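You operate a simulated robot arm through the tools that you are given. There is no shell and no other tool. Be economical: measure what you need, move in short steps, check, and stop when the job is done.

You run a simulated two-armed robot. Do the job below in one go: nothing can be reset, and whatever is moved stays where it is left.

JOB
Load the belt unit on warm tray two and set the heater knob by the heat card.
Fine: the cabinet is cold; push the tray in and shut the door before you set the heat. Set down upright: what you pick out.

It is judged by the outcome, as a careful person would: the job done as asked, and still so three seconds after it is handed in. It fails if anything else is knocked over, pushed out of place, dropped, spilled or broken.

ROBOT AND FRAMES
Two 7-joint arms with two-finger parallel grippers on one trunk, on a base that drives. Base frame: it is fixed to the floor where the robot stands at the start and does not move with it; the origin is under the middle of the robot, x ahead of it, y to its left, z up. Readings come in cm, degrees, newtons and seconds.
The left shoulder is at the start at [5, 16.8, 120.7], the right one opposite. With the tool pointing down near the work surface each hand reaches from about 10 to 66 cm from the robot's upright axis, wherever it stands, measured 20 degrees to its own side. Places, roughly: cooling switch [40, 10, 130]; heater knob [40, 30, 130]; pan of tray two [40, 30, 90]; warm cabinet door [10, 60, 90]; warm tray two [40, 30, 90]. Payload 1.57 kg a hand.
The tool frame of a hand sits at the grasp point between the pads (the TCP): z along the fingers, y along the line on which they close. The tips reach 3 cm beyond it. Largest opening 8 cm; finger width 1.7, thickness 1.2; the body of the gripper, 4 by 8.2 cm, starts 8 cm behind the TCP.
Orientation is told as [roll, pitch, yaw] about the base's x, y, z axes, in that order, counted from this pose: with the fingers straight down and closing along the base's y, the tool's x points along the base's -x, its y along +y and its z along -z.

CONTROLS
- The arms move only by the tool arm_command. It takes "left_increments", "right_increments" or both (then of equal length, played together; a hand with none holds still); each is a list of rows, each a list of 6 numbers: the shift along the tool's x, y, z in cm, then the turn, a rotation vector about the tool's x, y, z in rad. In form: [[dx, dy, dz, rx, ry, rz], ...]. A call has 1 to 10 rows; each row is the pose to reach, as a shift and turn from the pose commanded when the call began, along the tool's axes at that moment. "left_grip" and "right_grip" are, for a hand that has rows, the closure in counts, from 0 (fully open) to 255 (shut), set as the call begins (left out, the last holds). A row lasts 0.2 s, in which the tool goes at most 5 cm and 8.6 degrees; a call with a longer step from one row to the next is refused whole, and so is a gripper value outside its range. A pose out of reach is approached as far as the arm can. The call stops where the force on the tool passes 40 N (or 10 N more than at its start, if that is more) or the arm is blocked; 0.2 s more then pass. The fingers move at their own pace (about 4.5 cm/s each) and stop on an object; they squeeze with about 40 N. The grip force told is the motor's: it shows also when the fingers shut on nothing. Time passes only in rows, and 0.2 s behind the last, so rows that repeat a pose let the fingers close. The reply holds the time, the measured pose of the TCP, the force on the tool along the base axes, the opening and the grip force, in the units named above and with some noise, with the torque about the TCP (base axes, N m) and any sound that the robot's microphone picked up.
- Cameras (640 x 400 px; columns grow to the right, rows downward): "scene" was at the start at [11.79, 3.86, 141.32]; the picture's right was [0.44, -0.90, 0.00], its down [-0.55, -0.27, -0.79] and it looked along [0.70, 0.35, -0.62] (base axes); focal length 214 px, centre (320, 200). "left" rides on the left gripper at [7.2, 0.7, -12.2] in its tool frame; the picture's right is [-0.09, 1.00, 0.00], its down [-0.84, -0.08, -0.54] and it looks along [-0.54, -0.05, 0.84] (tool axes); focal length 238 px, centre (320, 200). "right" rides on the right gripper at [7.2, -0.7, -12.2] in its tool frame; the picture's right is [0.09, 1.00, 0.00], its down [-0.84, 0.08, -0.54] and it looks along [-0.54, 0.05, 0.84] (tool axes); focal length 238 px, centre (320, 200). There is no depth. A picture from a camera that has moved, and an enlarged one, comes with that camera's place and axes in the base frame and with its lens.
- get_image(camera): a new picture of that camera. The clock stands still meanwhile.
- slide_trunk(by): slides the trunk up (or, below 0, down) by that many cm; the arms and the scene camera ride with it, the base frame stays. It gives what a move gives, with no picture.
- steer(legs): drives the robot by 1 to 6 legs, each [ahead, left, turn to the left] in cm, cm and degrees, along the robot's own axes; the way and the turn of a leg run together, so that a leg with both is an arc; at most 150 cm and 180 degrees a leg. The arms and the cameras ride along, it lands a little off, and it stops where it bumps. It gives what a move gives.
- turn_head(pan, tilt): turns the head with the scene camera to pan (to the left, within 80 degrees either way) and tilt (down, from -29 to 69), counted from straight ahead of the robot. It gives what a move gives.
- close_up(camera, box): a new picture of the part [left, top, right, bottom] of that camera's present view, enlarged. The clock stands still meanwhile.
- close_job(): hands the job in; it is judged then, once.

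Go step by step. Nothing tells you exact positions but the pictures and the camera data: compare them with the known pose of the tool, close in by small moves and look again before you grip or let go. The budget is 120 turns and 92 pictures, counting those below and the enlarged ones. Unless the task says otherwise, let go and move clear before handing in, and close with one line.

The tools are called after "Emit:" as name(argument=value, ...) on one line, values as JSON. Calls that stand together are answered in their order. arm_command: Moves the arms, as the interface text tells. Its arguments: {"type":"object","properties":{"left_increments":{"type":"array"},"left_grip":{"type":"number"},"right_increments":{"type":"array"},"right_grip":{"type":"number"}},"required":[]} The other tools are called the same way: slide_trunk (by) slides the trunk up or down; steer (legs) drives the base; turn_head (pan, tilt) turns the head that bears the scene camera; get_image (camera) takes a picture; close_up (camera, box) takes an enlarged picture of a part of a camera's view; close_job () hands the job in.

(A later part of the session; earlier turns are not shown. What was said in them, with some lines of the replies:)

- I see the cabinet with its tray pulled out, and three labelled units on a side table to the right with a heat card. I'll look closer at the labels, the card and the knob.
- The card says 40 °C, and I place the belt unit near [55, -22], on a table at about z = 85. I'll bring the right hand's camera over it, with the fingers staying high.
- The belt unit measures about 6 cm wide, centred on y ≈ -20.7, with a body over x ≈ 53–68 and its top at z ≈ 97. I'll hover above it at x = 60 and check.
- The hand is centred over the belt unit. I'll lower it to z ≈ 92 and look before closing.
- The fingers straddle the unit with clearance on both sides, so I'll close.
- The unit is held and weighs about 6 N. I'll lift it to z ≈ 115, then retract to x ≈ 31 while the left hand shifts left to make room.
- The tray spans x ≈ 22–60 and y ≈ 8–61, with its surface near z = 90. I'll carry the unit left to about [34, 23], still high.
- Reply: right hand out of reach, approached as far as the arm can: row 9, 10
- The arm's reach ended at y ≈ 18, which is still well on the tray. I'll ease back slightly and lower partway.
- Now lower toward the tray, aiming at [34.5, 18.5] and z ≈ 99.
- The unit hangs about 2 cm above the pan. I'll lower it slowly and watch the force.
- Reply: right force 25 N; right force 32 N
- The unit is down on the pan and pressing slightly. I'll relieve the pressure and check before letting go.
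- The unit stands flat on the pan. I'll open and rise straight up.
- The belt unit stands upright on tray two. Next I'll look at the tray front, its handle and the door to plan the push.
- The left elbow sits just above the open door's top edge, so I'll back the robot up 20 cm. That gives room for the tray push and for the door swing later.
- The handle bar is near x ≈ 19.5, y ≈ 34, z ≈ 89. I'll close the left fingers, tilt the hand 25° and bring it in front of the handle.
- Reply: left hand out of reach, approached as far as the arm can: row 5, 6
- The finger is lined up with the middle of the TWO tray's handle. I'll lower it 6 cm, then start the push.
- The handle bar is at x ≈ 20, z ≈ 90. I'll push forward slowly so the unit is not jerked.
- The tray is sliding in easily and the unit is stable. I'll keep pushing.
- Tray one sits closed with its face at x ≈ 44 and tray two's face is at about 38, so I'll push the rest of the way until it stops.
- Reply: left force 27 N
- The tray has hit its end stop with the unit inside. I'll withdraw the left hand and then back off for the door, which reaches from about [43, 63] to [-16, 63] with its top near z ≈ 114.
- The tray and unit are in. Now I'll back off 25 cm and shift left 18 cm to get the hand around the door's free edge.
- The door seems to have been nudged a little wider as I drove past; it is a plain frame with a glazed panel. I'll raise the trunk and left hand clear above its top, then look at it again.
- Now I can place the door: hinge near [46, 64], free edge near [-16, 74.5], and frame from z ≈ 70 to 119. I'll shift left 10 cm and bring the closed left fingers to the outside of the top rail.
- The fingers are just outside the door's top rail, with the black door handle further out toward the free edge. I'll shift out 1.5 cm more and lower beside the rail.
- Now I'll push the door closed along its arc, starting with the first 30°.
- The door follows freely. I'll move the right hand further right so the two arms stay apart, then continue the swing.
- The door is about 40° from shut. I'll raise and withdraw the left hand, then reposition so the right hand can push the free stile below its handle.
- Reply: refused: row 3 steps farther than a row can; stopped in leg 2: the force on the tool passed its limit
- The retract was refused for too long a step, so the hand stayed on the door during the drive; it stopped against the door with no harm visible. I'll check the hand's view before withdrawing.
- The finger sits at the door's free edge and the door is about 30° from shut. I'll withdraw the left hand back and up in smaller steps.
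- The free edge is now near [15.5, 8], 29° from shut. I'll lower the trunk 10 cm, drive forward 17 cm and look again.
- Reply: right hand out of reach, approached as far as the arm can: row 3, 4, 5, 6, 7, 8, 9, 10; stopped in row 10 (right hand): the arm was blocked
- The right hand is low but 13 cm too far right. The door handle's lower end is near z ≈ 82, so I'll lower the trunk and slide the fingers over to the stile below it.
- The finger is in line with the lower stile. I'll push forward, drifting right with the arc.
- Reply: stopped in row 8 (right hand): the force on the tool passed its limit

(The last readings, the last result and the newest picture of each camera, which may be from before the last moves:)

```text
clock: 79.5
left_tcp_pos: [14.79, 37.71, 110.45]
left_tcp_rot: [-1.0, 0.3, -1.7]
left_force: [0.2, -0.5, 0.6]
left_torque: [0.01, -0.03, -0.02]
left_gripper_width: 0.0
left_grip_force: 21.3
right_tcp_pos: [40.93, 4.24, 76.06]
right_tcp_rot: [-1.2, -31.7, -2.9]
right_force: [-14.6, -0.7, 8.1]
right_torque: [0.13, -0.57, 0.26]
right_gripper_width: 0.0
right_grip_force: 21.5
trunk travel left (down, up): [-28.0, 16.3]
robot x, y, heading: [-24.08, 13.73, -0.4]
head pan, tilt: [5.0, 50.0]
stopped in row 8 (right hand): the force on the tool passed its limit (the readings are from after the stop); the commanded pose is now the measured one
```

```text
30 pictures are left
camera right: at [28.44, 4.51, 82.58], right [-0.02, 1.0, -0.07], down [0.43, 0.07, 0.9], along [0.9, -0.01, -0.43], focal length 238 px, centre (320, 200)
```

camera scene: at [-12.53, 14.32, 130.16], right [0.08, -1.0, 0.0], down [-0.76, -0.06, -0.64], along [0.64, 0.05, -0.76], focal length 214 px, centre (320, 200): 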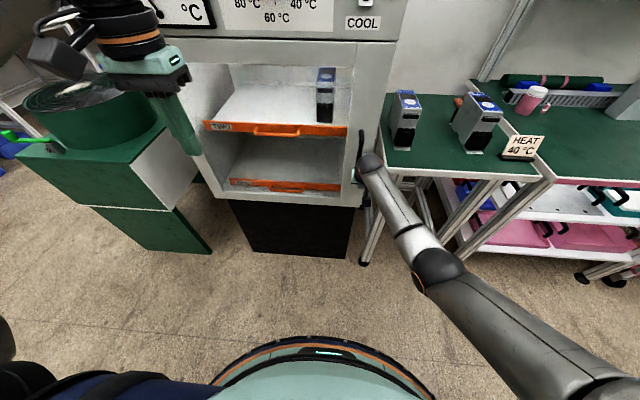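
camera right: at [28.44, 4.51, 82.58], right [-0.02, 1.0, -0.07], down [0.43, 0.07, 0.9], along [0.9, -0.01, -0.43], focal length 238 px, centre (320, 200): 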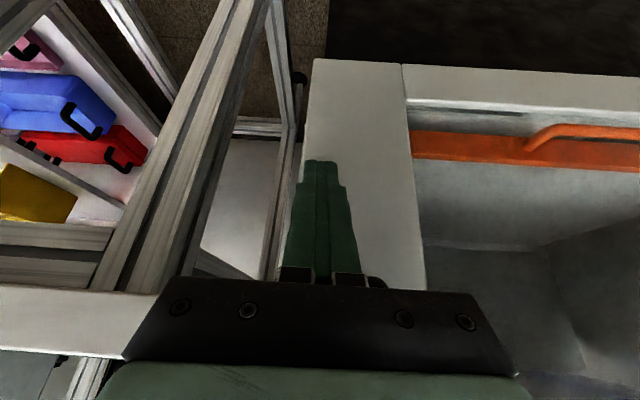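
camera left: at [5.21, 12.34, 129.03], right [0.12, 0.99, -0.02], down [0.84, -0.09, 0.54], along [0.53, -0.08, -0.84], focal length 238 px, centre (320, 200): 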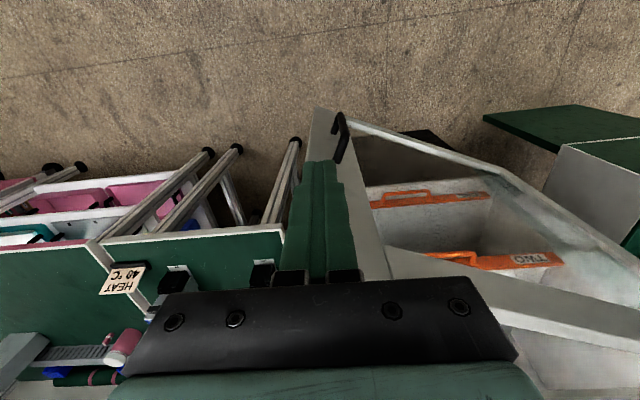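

The door looks shut. I'll withdraw the right hand and check it from closer.

Emit:
arm_command(right_increments=[[2.5, 0, -1.6, 0, 0, 0], [5.9, 0, -3.8, 0, 0, 0], [9.3, 0, -6, 0, 0, 0], [12.6, 0, -8.2, 0, 0, 0], [16, 0, -10.4, 0, 0, 0], [19.3, 0, -12.5, 0, 0, 0], [19.3, -4, -12.5, 0, 0, 0], [19.3, -8, -12.5, 0, 0, 0], [19.3, -12, -12.5, 0, 0, 0], [19.3, -16, -12.5, 0, 0, 0]])

Emit:
turn_head(pan=15, tilt=30)

Emit:
get_image(camera="scene")

```text
clock: 80.8
left_tcp_pos: [15.04, 37.76, 110.29]
left_tcp_rot: [-0.9, 0.4, -1.7]
left_force: [0.3, 0.2, -0.1]
left_torque: [0.0, -0.02, 0.02]
left_gripper_width: 0.02
left_grip_force: 21.3
right_tcp_pos: [30.17, 1.4, 85.0]
right_tcp_rot: [-6.0, -43.8, -2.1]
right_force: [0.1, 0.1, 0.2]
right_torque: [-0.02, -0.03, -0.02]
right_gripper_width: 0.02
right_grip_force: 21.2
trunk travel left (down, up): [-28.0, 16.3]
robot x, y, heading: [-23.95, 14.09, -0.4]
head pan, tilt: [5.0, 50.0]
stopped in row 5 (right hand): the arm was blocked; the commanded pose is now the measured one
```

```text
clock: 81.6
left_tcp_pos: [14.86, 37.8, 110.26]
left_tcp_rot: [-1.0, 0.3, -1.7]
left_force: [0.6, 0.3, -1.0]
left_torque: [0.0, 0.01, 0.0]
left_gripper_width: 0.02
left_grip_force: 21.3
right_tcp_pos: [30.13, 1.5, 84.97]
right_tcp_rot: [-6.0, -43.8, -2.0]
right_force: [0.0, 0.3, 0.7]
right_torque: [-0.01, 0.0, 0.0]
right_gripper_width: 0.01
right_grip_force: 21.5
trunk travel left (down, up): [-28.0, 16.3]
robot x, y, heading: [-24.05, 13.65, -0.5]
head pan, tilt: [15.0, 30.0]
```

```text
29 pictures are left
camera scene: at [-11.2, 16.01, 133.06], right [0.26, -0.97, 0.0], down [-0.48, -0.13, -0.87], along [0.84, 0.22, -0.5], focal length 214 px, centre (320, 200)
```

scene: 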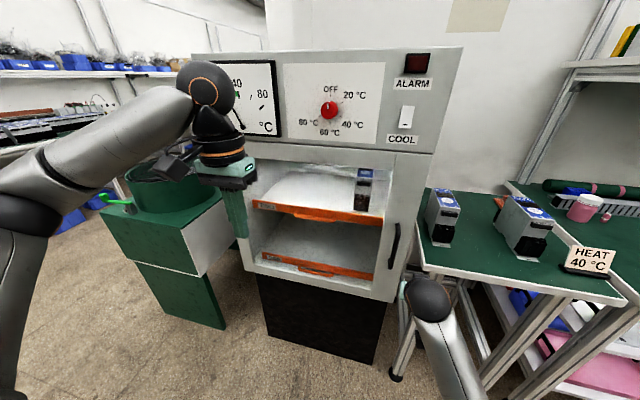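

The door is shut with the unit visible behind the glass. The right arm met a joint limit on the way out, so I'll raise the trunk and bring it back in smaller moves.

Emit:
slide_trunk(by=10)

Emit:
arm_command(right_increments=[[0.5, -2, -2, 0, 0.1, 0], [1, -4, -4, 0, 0.2, 0], [1.5, -6, -6, 0, 0.3, 0], [2, -8, -8, 0, 0.4, 0], [2.5, -10, -10, 0, 0.5, 0], [2.5, -11, -13, 0, 0.6, 0], [2.5, -12, -16, 0, 0.7, 0]])

Emit:
close_up(camera="scene", box=[260, 60, 460, 185])

```text
clock: 82.9
left_tcp_pos: [15.03, 37.71, 120.26]
left_tcp_rot: [-1.0, 0.5, -1.7]
left_force: [-0.1, -0.2, -1.0]
left_torque: [0.01, 0.0, -0.02]
left_gripper_width: 0.0
left_grip_force: 21.2
right_tcp_pos: [30.04, 1.45, 95.06]
right_tcp_rot: [-5.9, -43.9, -1.9]
right_force: [-0.4, 0.8, 0.2]
right_torque: [-0.04, 0.01, 0.01]
right_gripper_width: 0.0
right_grip_force: 20.8
trunk travel left (down, up): [-38.0, 6.3]
robot x, y, heading: [-24.22, 13.76, -0.2]
head pan, tilt: [15.0, 30.0]
```

```text
clock: 83.9
left_tcp_pos: [14.92, 37.65, 120.26]
left_tcp_rot: [-1.0, 0.4, -1.6]
left_force: [-0.4, 0.4, 0.2]
left_torque: [-0.01, -0.02, -0.04]
left_gripper_width: 0.01
left_grip_force: 21.4
right_tcp_pos: [23.05, -16.05, 98.76]
right_tcp_rot: [-21.1, -24.6, -5.5]
right_force: [-0.7, 0.0, 0.5]
right_torque: [-0.02, 0.0, 0.01]
right_gripper_width: 0.0
right_grip_force: 21.3
right hand out of reach, approached as far as the arm can: row 4
trunk travel left (down, up): [-38.0, 6.3]
robot x, y, heading: [-23.91, 13.59, -0.4]
head pan, tilt: [15.0, 30.0]
stopped in row 4 (right hand): the arm was blocked; the commanded pose is now the measured one
```

```text
3.20 times, centred on (360, 122) of scene
camera zoom: at [-11.2, 16.03, 143.06], right [0.26, -0.97, 0.0], down [-0.48, -0.13, -0.87], along [0.84, 0.22, -0.5], focal length 686 px, centre (192, 448)
```

zoom: 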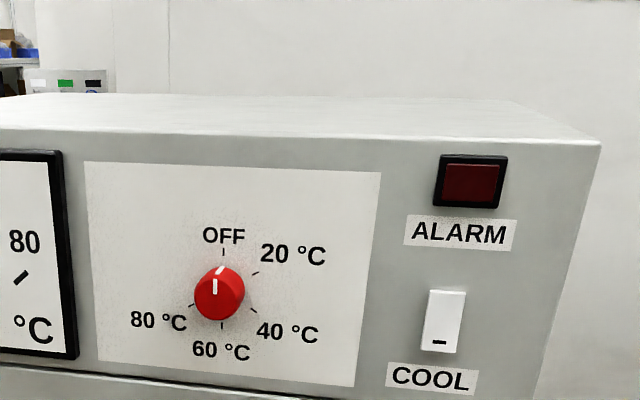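

The knob points at OFF and the ticks are 60° apart, so 40 °C is 120° clockwise. I'll turn the left hand to point forward, in front of the knob at about [41.6, 27.7, 126.3].

Emit:
arm_command(left_increments=[[-1, -1, -0.6, 0, -0.145, 0], [-2, -2, -1.2, 0, -0.29, 0], [-3, -3, -1.8, 0, -0.435, 0], [-4, -4, -2.4, 0, -0.58, 0], [-5.5, -5, -3, 0, -0.725, 0], [-7, -6, -3.6, 0, -0.87, 0], [-8.5, -7, -4.2, 0, -1.015, 0], [-10, -8, -4.8, 0, -1.16, 0], [-11, -9, -5.4, 0, -1.305, 0], [-12, -10, -6, 0, -1.45, 0]], left_grip=0)

Emit:
get_image(camera="scene")

```text
clock: 86.1
left_tcp_pos: [26.76, 27.46, 126.52]
left_tcp_rot: [-8.1, -82.8, 6.4]
left_force: [-0.1, 0.0, 0.7]
left_torque: [0.0, 0.01, -0.04]
left_gripper_width: 7.99
left_grip_force: 0.1
right_tcp_pos: [23.0, -16.17, 98.83]
right_tcp_rot: [-21.2, -24.6, -5.5]
right_force: [0.6, -0.2, -0.1]
right_torque: [-0.02, -0.01, 0.01]
right_gripper_width: 0.0
right_grip_force: 21.1
trunk travel left (down, up): [-38.0, 6.3]
robot x, y, heading: [-24.07, 13.64, -0.4]
head pan, tilt: [15.0, 30.0]
```

```text
27 pictures are left
camera scene: at [-11.18, 16.02, 143.07], right [0.26, -0.97, 0.0], down [-0.48, -0.13, -0.87], along [0.84, 0.22, -0.5], focal length 214 px, centre (320, 200)
```

scene: 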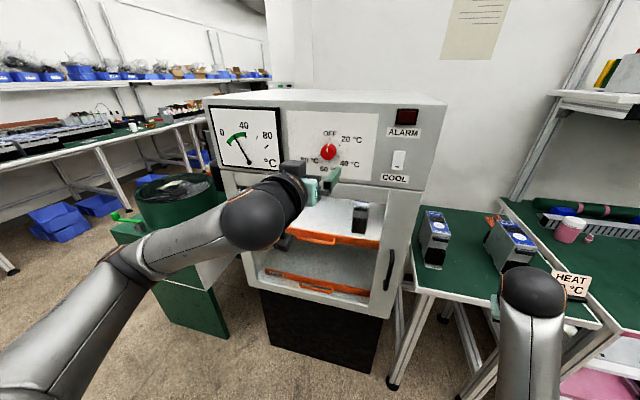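

The hand points nearly straight at the knob. I'll level it, then roll it 60° counter-clockwise so that a single 120° clockwise turn fits.

Emit:
arm_command(left_increments=[[0, 0, 0, -0.031, -0.125, 0], [0, 0, 0, -0.031, -0.125, 0]])

Emit:
arm_command(left_increments=[[0, 0, 0, 0, 0, -0.13], [0, 0, 0, 0, 0, -0.26], [0, 0, 0, 0, 0, -0.39], [0, 0, 0, 0, 0, -0.52], [0, 0, 0, 0, 0, -0.65], [0, 0, 0, 0, 0, -0.78], [0, 0, 0, 0, 0, -0.91], [0, 0, 0, 0, 0, -1.047], [0, 0, 0, 0, 0, -1.047]])

Emit:
get_image(camera="left")

Emit:
get_image(camera="scene")

```text
clock: 86.7
left_tcp_pos: [26.65, 27.55, 126.4]
left_tcp_rot: [-87.2, -89.0, 87.3]
left_force: [-0.1, 0.7, -0.5]
left_torque: [0.0, 0.0, -0.02]
left_gripper_width: 8.01
left_grip_force: 0.1
right_tcp_pos: [22.88, -16.16, 98.76]
right_tcp_rot: [-21.2, -24.4, -5.5]
right_force: [-0.4, 1.2, 0.8]
right_torque: [-0.01, 0.01, -0.01]
right_gripper_width: 0.0
right_grip_force: 21.3
trunk travel left (down, up): [-38.0, 6.3]
robot x, y, heading: [-24.05, 13.7, -0.1]
head pan, tilt: [15.0, 30.0]
```

```text
clock: 88.7
left_tcp_pos: [26.62, 27.52, 126.41]
left_tcp_rot: [-89.8, -29.0, 90.1]
left_force: [0.2, -0.1, 0.8]
left_torque: [0.05, -0.02, 0.0]
left_gripper_width: 7.96
left_grip_force: 0.0
right_tcp_pos: [23.03, -16.12, 98.84]
right_tcp_rot: [-21.2, -24.5, -5.5]
right_force: [-0.2, -1.1, 0.3]
right_torque: [-0.03, 0.01, -0.02]
right_gripper_width: 0.0
right_grip_force: 21.6
trunk travel left (down, up): [-38.0, 6.3]
robot x, y, heading: [-23.75, 13.93, -0.2]
head pan, tilt: [15.0, 30.0]
```

```text
26 pictures are left
camera left: at [14.49, 21.53, 122.43], right [0.0, 0.56, -0.83], down [-0.54, 0.69, 0.47], along [0.84, 0.45, 0.3], focal length 238 px, centre (320, 200)
```

left: 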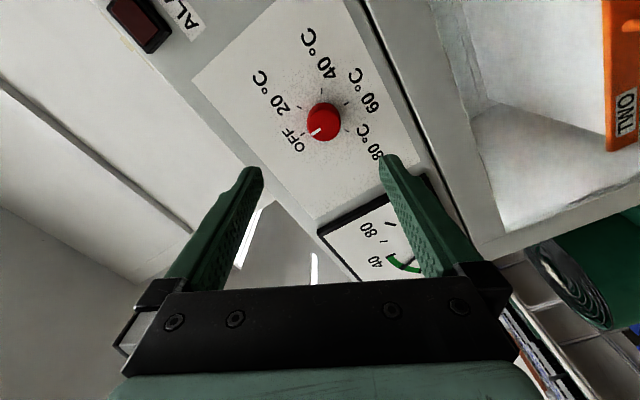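

```text
25 pictures are left
camera scene: at [-11.2, 16.04, 143.07], right [0.26, -0.97, 0.0], down [-0.48, -0.13, -0.87], along [0.84, 0.22, -0.5], focal length 214 px, centre (320, 200)
```

scene: 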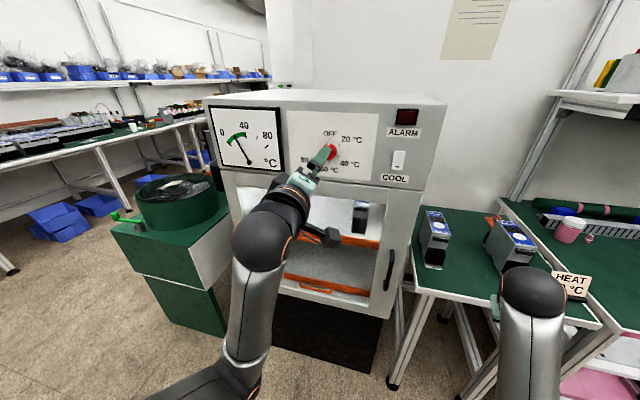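

The hand is aligned with the knob, and I place the panel face at x ≈ 42.8 with the knob protruding about 2.5 cm. I'll advance 12 cm so the fingers straddle it.

Emit:
arm_command(left_increments=[[0, 0.3, 2.5, 0, 0, 0], [0, 0.3, 5, 0, 0, 0], [0, 0.3, 7.5, 0, 0, 0], [0, 0.3, 9.5, 0, 0, 0], [0, 0.3, 11, 0, 0, 0], [0, 0.3, 12, 0, 0, 0], [0, 0.3, 12, 0, 0, 0]])

Emit:
get_image(camera="left")

Emit:
close_up(camera="scene", box=[240, 90, 440, 215])

```text
clock: 90.3
left_tcp_pos: [38.7, 27.63, 125.92]
left_tcp_rot: [-89.8, -29.0, 90.0]
left_force: [-0.1, 0.1, 0.5]
left_torque: [-0.03, 0.0, 0.01]
left_gripper_width: 8.0
left_grip_force: 0.1
right_tcp_pos: [22.84, -15.98, 98.78]
right_tcp_rot: [-21.2, -24.5, -5.5]
right_force: [0.3, -0.5, 0.5]
right_torque: [0.0, -0.01, 0.01]
right_gripper_width: 0.01
right_grip_force: 21.1
trunk travel left (down, up): [-38.0, 6.3]
robot x, y, heading: [-23.92, 13.68, -0.1]
head pan, tilt: [15.0, 30.0]
```

```text
24 pictures are left
camera left: at [26.46, 21.62, 122.12], right [0.0, 0.56, -0.83], down [-0.54, 0.69, 0.47], along [0.84, 0.45, 0.3], focal length 238 px, centre (320, 200)
```

left: 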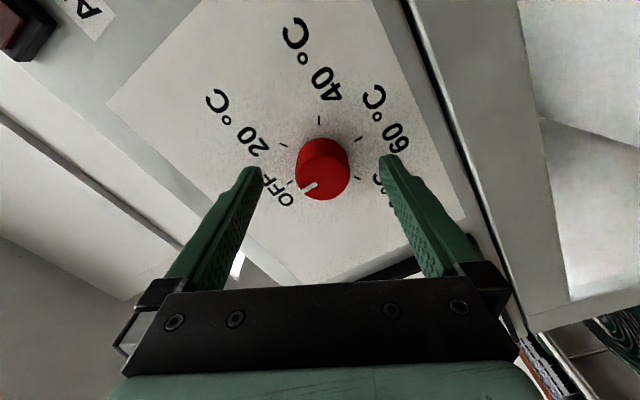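

```text
3.20 times, centred on (340, 152) of scene
camera zoom: at [-11.2, 16.03, 143.07], right [0.26, -0.97, 0.0], down [-0.48, -0.13, -0.87], along [0.84, 0.22, -0.5], focal length 686 px, centre (256, 352)
```

zoom: 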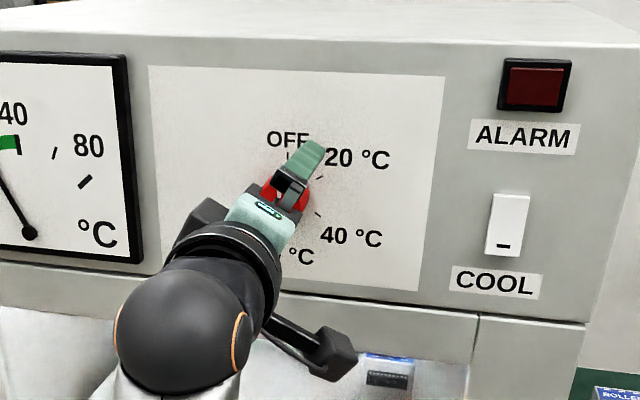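

The fingers straddle the knob with good centring. I'll go 0.6 cm deeper and close.

Emit:
arm_command(left_increments=[[0, 0, 0.3, 0, 0, 0], [0, 0, 0.6, 0, 0, 0]])

Emit:
arm_command(left_increments=[[0, 0, 0, 0, 0, 0], [0, 0, 0, 0, 0, 0], [0, 0, 0, 0, 0, 0], [0, 0, 0, 0, 0, 0], [0, 0, 0, 0, 0, 0]], left_grip=255)

Emit:
get_image(camera="left")

```text
clock: 90.9
left_tcp_pos: [39.33, 27.55, 125.96]
left_tcp_rot: [-89.8, -29.2, 89.9]
left_force: [0.0, 0.0, -0.6]
left_torque: [0.01, -0.04, 0.0]
left_gripper_width: 8.0
left_grip_force: 0.1
right_tcp_pos: [22.95, -16.05, 98.84]
right_tcp_rot: [-21.2, -24.5, -5.5]
right_force: [0.2, 0.0, -0.4]
right_torque: [-0.01, -0.01, -0.01]
right_gripper_width: 0.02
right_grip_force: 21.7
trunk travel left (down, up): [-38.0, 6.3]
robot x, y, heading: [-23.9, 13.97, -0.1]
head pan, tilt: [15.0, 30.0]
```

```text
clock: 92.1
left_tcp_pos: [39.27, 27.66, 125.98]
left_tcp_rot: [-89.6, -29.1, 90.0]
left_force: [-5.6, 1.1, -8.5]
left_torque: [-0.01, -0.08, 0.09]
left_gripper_width: 3.74
left_grip_force: 36.2
right_tcp_pos: [22.96, -16.12, 98.72]
right_tcp_rot: [-21.3, -24.5, -5.6]
right_force: [-0.4, 0.2, -0.3]
right_torque: [-0.01, 0.02, 0.01]
right_gripper_width: 0.0
right_grip_force: 20.9
trunk travel left (down, up): [-38.0, 6.3]
robot x, y, heading: [-23.86, 13.8, -0.2]
head pan, tilt: [15.0, 30.0]
```

```text
22 pictures are left
camera left: at [27.09, 21.76, 122.04], right [-0.01, 0.56, -0.83], down [-0.54, 0.69, 0.48], along [0.84, 0.45, 0.3], focal length 238 px, centre (320, 200)
```

left: 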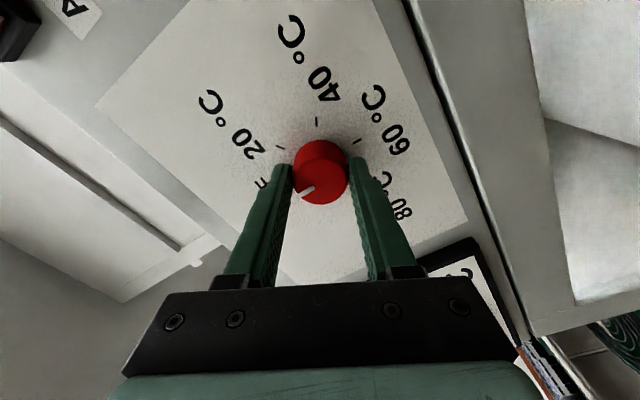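

The knob is gripped and still at OFF. I'll turn it clockwise, the first 60° now.

Emit:
arm_command(left_increments=[[0, 0, 0, 0, 0, 0.13], [0, 0, 0, 0, 0, 0.26], [0, 0, 0, 0, 0, 0.39], [0, 0, 0, 0, 0, 0.52], [0, 0, 0, 0, 0, 0.65], [0, 0, 0, 0, 0, 0.78], [0, 0, 0, 0, 0, 0.91], [0, 0, 0, 0, 0, 1.047], [0, 0, 0, 0, 0, 1.047]])

Emit:
get_image(camera="left")

```text
clock: 94.1
left_tcp_pos: [39.21, 27.71, 125.93]
left_tcp_rot: [-62.1, -89.0, 62.1]
left_force: [-11.4, 6.7, -17.9]
left_torque: [-0.01, -0.12, 0.07]
left_gripper_width: 3.71
left_grip_force: 43.3
right_tcp_pos: [23.0, -16.06, 98.89]
right_tcp_rot: [-21.3, -24.6, -5.5]
right_force: [-0.3, -0.7, -0.4]
right_torque: [0.02, -0.01, -0.01]
right_gripper_width: 0.01
right_grip_force: 21.2
trunk travel left (down, up): [-38.0, 6.3]
robot x, y, heading: [-24.31, 13.31, -0.4]
head pan, tilt: [15.0, 30.0]
```

```text
21 pictures are left
camera left: at [27.04, 28.35, 118.91], right [0.0, 1.0, 0.08], down [-0.54, -0.07, 0.84], along [0.84, -0.04, 0.53], focal length 238 px, centre (320, 200)
```

left: 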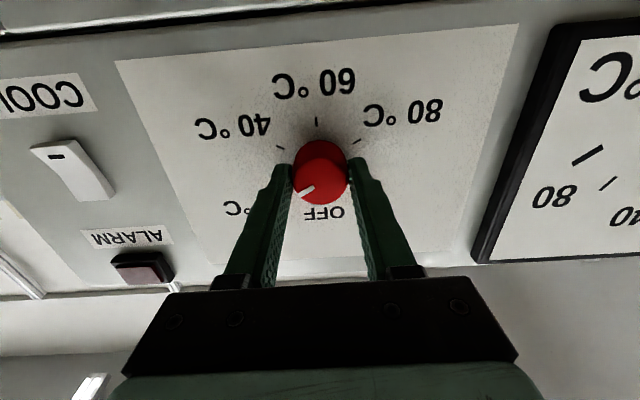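

The knob turned with the hand and now points at 20. I'll turn the second 60° to 40.

Emit:
arm_command(left_increments=[[0.1, 0, 0, 0, 0, 0.13], [0.1, 0, 0, 0, 0, 0.26], [0.1, 0, 0, 0, 0, 0.39], [0.1, 0, 0, 0, 0, 0.52], [0.1, 0, 0, 0, 0, 0.65], [0.1, 0, 0, 0, 0, 0.78], [0.1, 0, 0, 0, 0, 0.91], [0.1, 0, 0, 0, 0, 1.047], [0.1, 0, 0, 0, 0, 1.047]])

Emit:
get_image(camera="left")

```text
clock: 96.1
left_tcp_pos: [39.38, 27.79, 125.89]
left_tcp_rot: [89.7, -30.8, -89.6]
left_force: [-6.7, 9.9, -11.5]
left_torque: [-0.02, -0.05, 0.09]
left_gripper_width: 3.69
left_grip_force: 43.1
right_tcp_pos: [22.98, -15.9, 98.84]
right_tcp_rot: [-21.4, -24.5, -5.4]
right_force: [1.1, -0.4, -0.1]
right_torque: [-0.01, -0.01, 0.01]
right_gripper_width: 0.01
right_grip_force: 20.7
trunk travel left (down, up): [-38.0, 6.3]
robot x, y, heading: [-24.07, 13.46, 0.1]
head pan, tilt: [15.0, 30.0]
```

```text
20 pictures are left
camera left: at [27.06, 34.37, 122.99], right [0.0, 0.43, 0.9], down [-0.54, -0.76, 0.37], along [0.84, -0.49, 0.23], focal length 238 px, centre (320, 200)
```

left: 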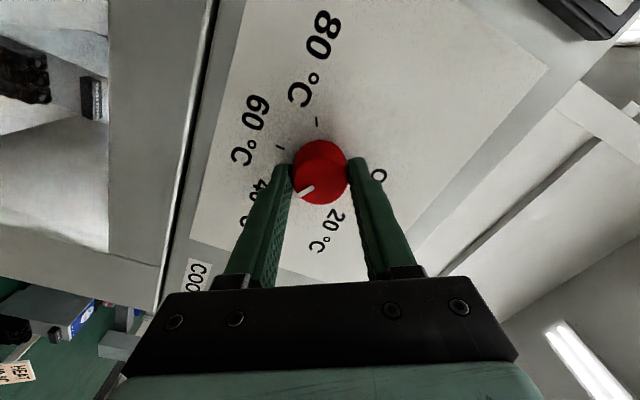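

The knob has turned about 120°. I'll open, back straight out and check the setting.

Emit:
arm_command(left_increments=[[0, 0, 0, 0, 0, 0], [0, 0, 0, 0, 0, 0], [0, 0, 0, 0, 0, 0], [0, 0, 0, 0, 0, 0]], left_grip=0)

Emit:
arm_command(left_increments=[[0, 0, -2, 0, 0, 0], [0, 0, -5, 0, 0, 0], [0, 0, -8, 0, 0, 0], [0, 0, -12, 0, 0, 0], [0, 0, -15, 0, 0, 0]])

Emit:
get_image(camera="left")

Emit:
get_image(camera="scene")

```text
clock: 97.1
left_tcp_pos: [39.32, 27.7, 126.07]
left_tcp_rot: [90.0, -30.9, -89.8]
left_force: [0.7, 0.1, -0.2]
left_torque: [0.0, -0.03, 0.0]
left_gripper_width: 8.01
left_grip_force: 0.1
right_tcp_pos: [22.99, -16.14, 98.85]
right_tcp_rot: [-21.1, -24.5, -5.5]
right_force: [0.8, -0.7, 0.1]
right_torque: [0.02, -0.02, -0.02]
right_gripper_width: 0.01
right_grip_force: 21.4
trunk travel left (down, up): [-38.0, 6.3]
robot x, y, heading: [-23.87, 13.86, 0.0]
head pan, tilt: [15.0, 30.0]
```

```text
clock: 98.3
left_tcp_pos: [24.22, 27.66, 126.12]
left_tcp_rot: [89.8, -30.9, -89.8]
left_force: [0.5, -0.1, -0.6]
left_torque: [0.0, -0.01, 0.01]
left_gripper_width: 8.0
left_grip_force: 0.1
right_tcp_pos: [23.11, -16.15, 98.7]
right_tcp_rot: [-21.3, -24.6, -5.4]
right_force: [-0.1, -0.2, -0.3]
right_torque: [-0.01, -0.02, -0.01]
right_gripper_width: 0.03
right_grip_force: 21.3
trunk travel left (down, up): [-38.0, 6.3]
robot x, y, heading: [-23.99, 13.41, -0.1]
head pan, tilt: [15.0, 30.0]
```

```text
19 pictures are left
camera left: at [11.88, 34.14, 123.09], right [0.0, 0.43, 0.9], down [-0.54, -0.76, 0.36], along [0.84, -0.49, 0.23], focal length 238 px, centre (320, 200)
```

left: 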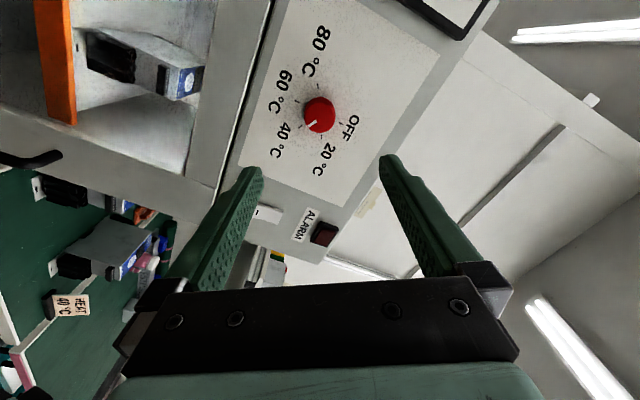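

```text
18 pictures are left
camera scene: at [-11.22, 16.02, 143.07], right [0.26, -0.97, 0.0], down [-0.48, -0.13, -0.87], along [0.84, 0.22, -0.5], focal length 214 px, centre (320, 200)
```

scene: 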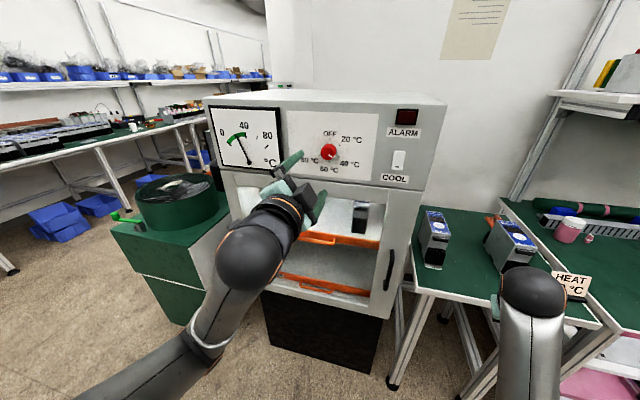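

Emit:
close_up(camera="left", box=[240, 60, 400, 180])

Emit:
close_up(camera="scene", box=[200, 90, 450, 340])

```text
3.33 times, centred on (320, 120) of left
camera zoom: at [11.88, 34.14, 123.09], right [0.0, 0.43, 0.9], down [-0.54, -0.76, 0.36], along [0.84, -0.49, 0.23], focal length 794 px, centre (320, 467)
```

zoom: 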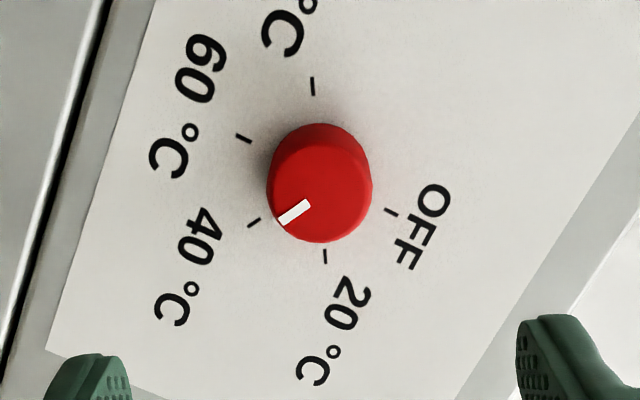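

```text
1.60 times, centred on (325, 215) of scene
camera zoom: at [-11.22, 16.02, 143.07], right [0.26, -0.97, 0.0], down [-0.48, -0.13, -0.87], along [0.84, 0.22, -0.5], focal length 343 px, centre (312, 176)
```

zoom: 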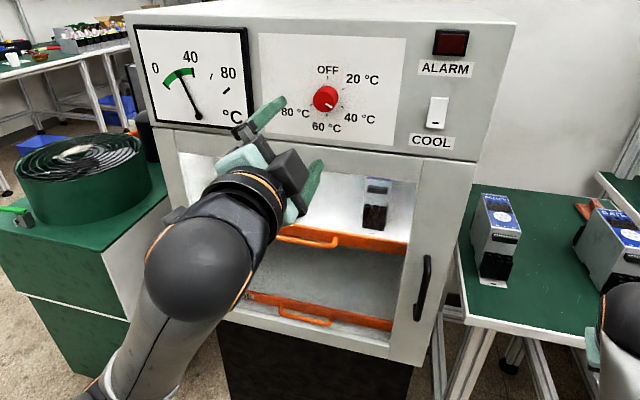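

The knob reads exactly 40 °C and the door looks flush. I'll back the robot off 20 cm so both hands are clear and make a final check of the door and gauge.

Emit:
steer(legs=[[-20, 0, 0]])

Emit:
turn_head(pan=10, tilt=30)

Emit:
close_up(camera="scene", box=[200, 60, 520, 300])

```text
clock: 99.9
left_tcp_pos: [4.32, 27.56, 126.09]
left_tcp_rot: [89.9, -30.9, -90.0]
left_force: [-1.1, -0.7, 0.0]
left_torque: [0.0, 0.01, -0.01]
left_gripper_width: 7.99
left_grip_force: 0.1
right_tcp_pos: [2.87, -16.11, 98.85]
right_tcp_rot: [-21.3, -24.7, -5.7]
right_force: [-0.3, -0.2, 0.7]
right_torque: [0.0, 0.01, 0.0]
right_gripper_width: 0.02
right_grip_force: 21.7
trunk travel left (down, up): [-38.0, 6.3]
robot x, y, heading: [-43.66, 14.28, -0.6]
head pan, tilt: [15.0, 30.0]
```

```text
clock: 100.5
left_tcp_pos: [4.36, 27.45, 126.04]
left_tcp_rot: [89.8, -30.9, -89.9]
left_force: [-1.1, -0.1, -0.1]
left_torque: [-0.02, 0.02, 0.02]
left_gripper_width: 8.0
left_grip_force: 0.1
right_tcp_pos: [3.07, -16.21, 98.82]
right_tcp_rot: [-21.2, -24.5, -5.7]
right_force: [0.3, 0.9, 0.3]
right_torque: [-0.03, 0.01, -0.02]
right_gripper_width: 0.0
right_grip_force: 21.2
trunk travel left (down, up): [-38.0, 6.3]
robot x, y, heading: [-43.84, 13.86, -0.5]
head pan, tilt: [10.0, 30.0]
```

```text
1.67 times, centred on (360, 180) of scene
camera zoom: at [-30.94, 15.32, 143.07], right [0.17, -0.99, 0.0], down [-0.49, -0.08, -0.87], along [0.85, 0.15, -0.5], focal length 358 px, centre (253, 233)
```

zoom: 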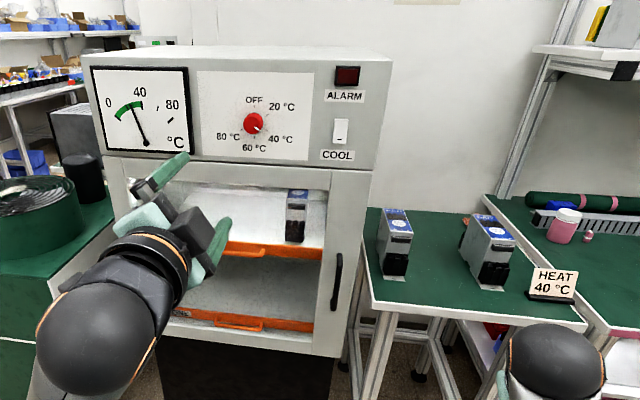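

The door is flush, the belt unit stands upright inside on tray two, the knob is at 40 °C, and everything else is in its place. I'm handing in.

Emit:
close_job()

```text
The job is handed in.
```

The belt unit is standing upright on warm tray two, the tray is pushed in, the door is shut, and the heater knob is set to 40 °C as the heat card says.
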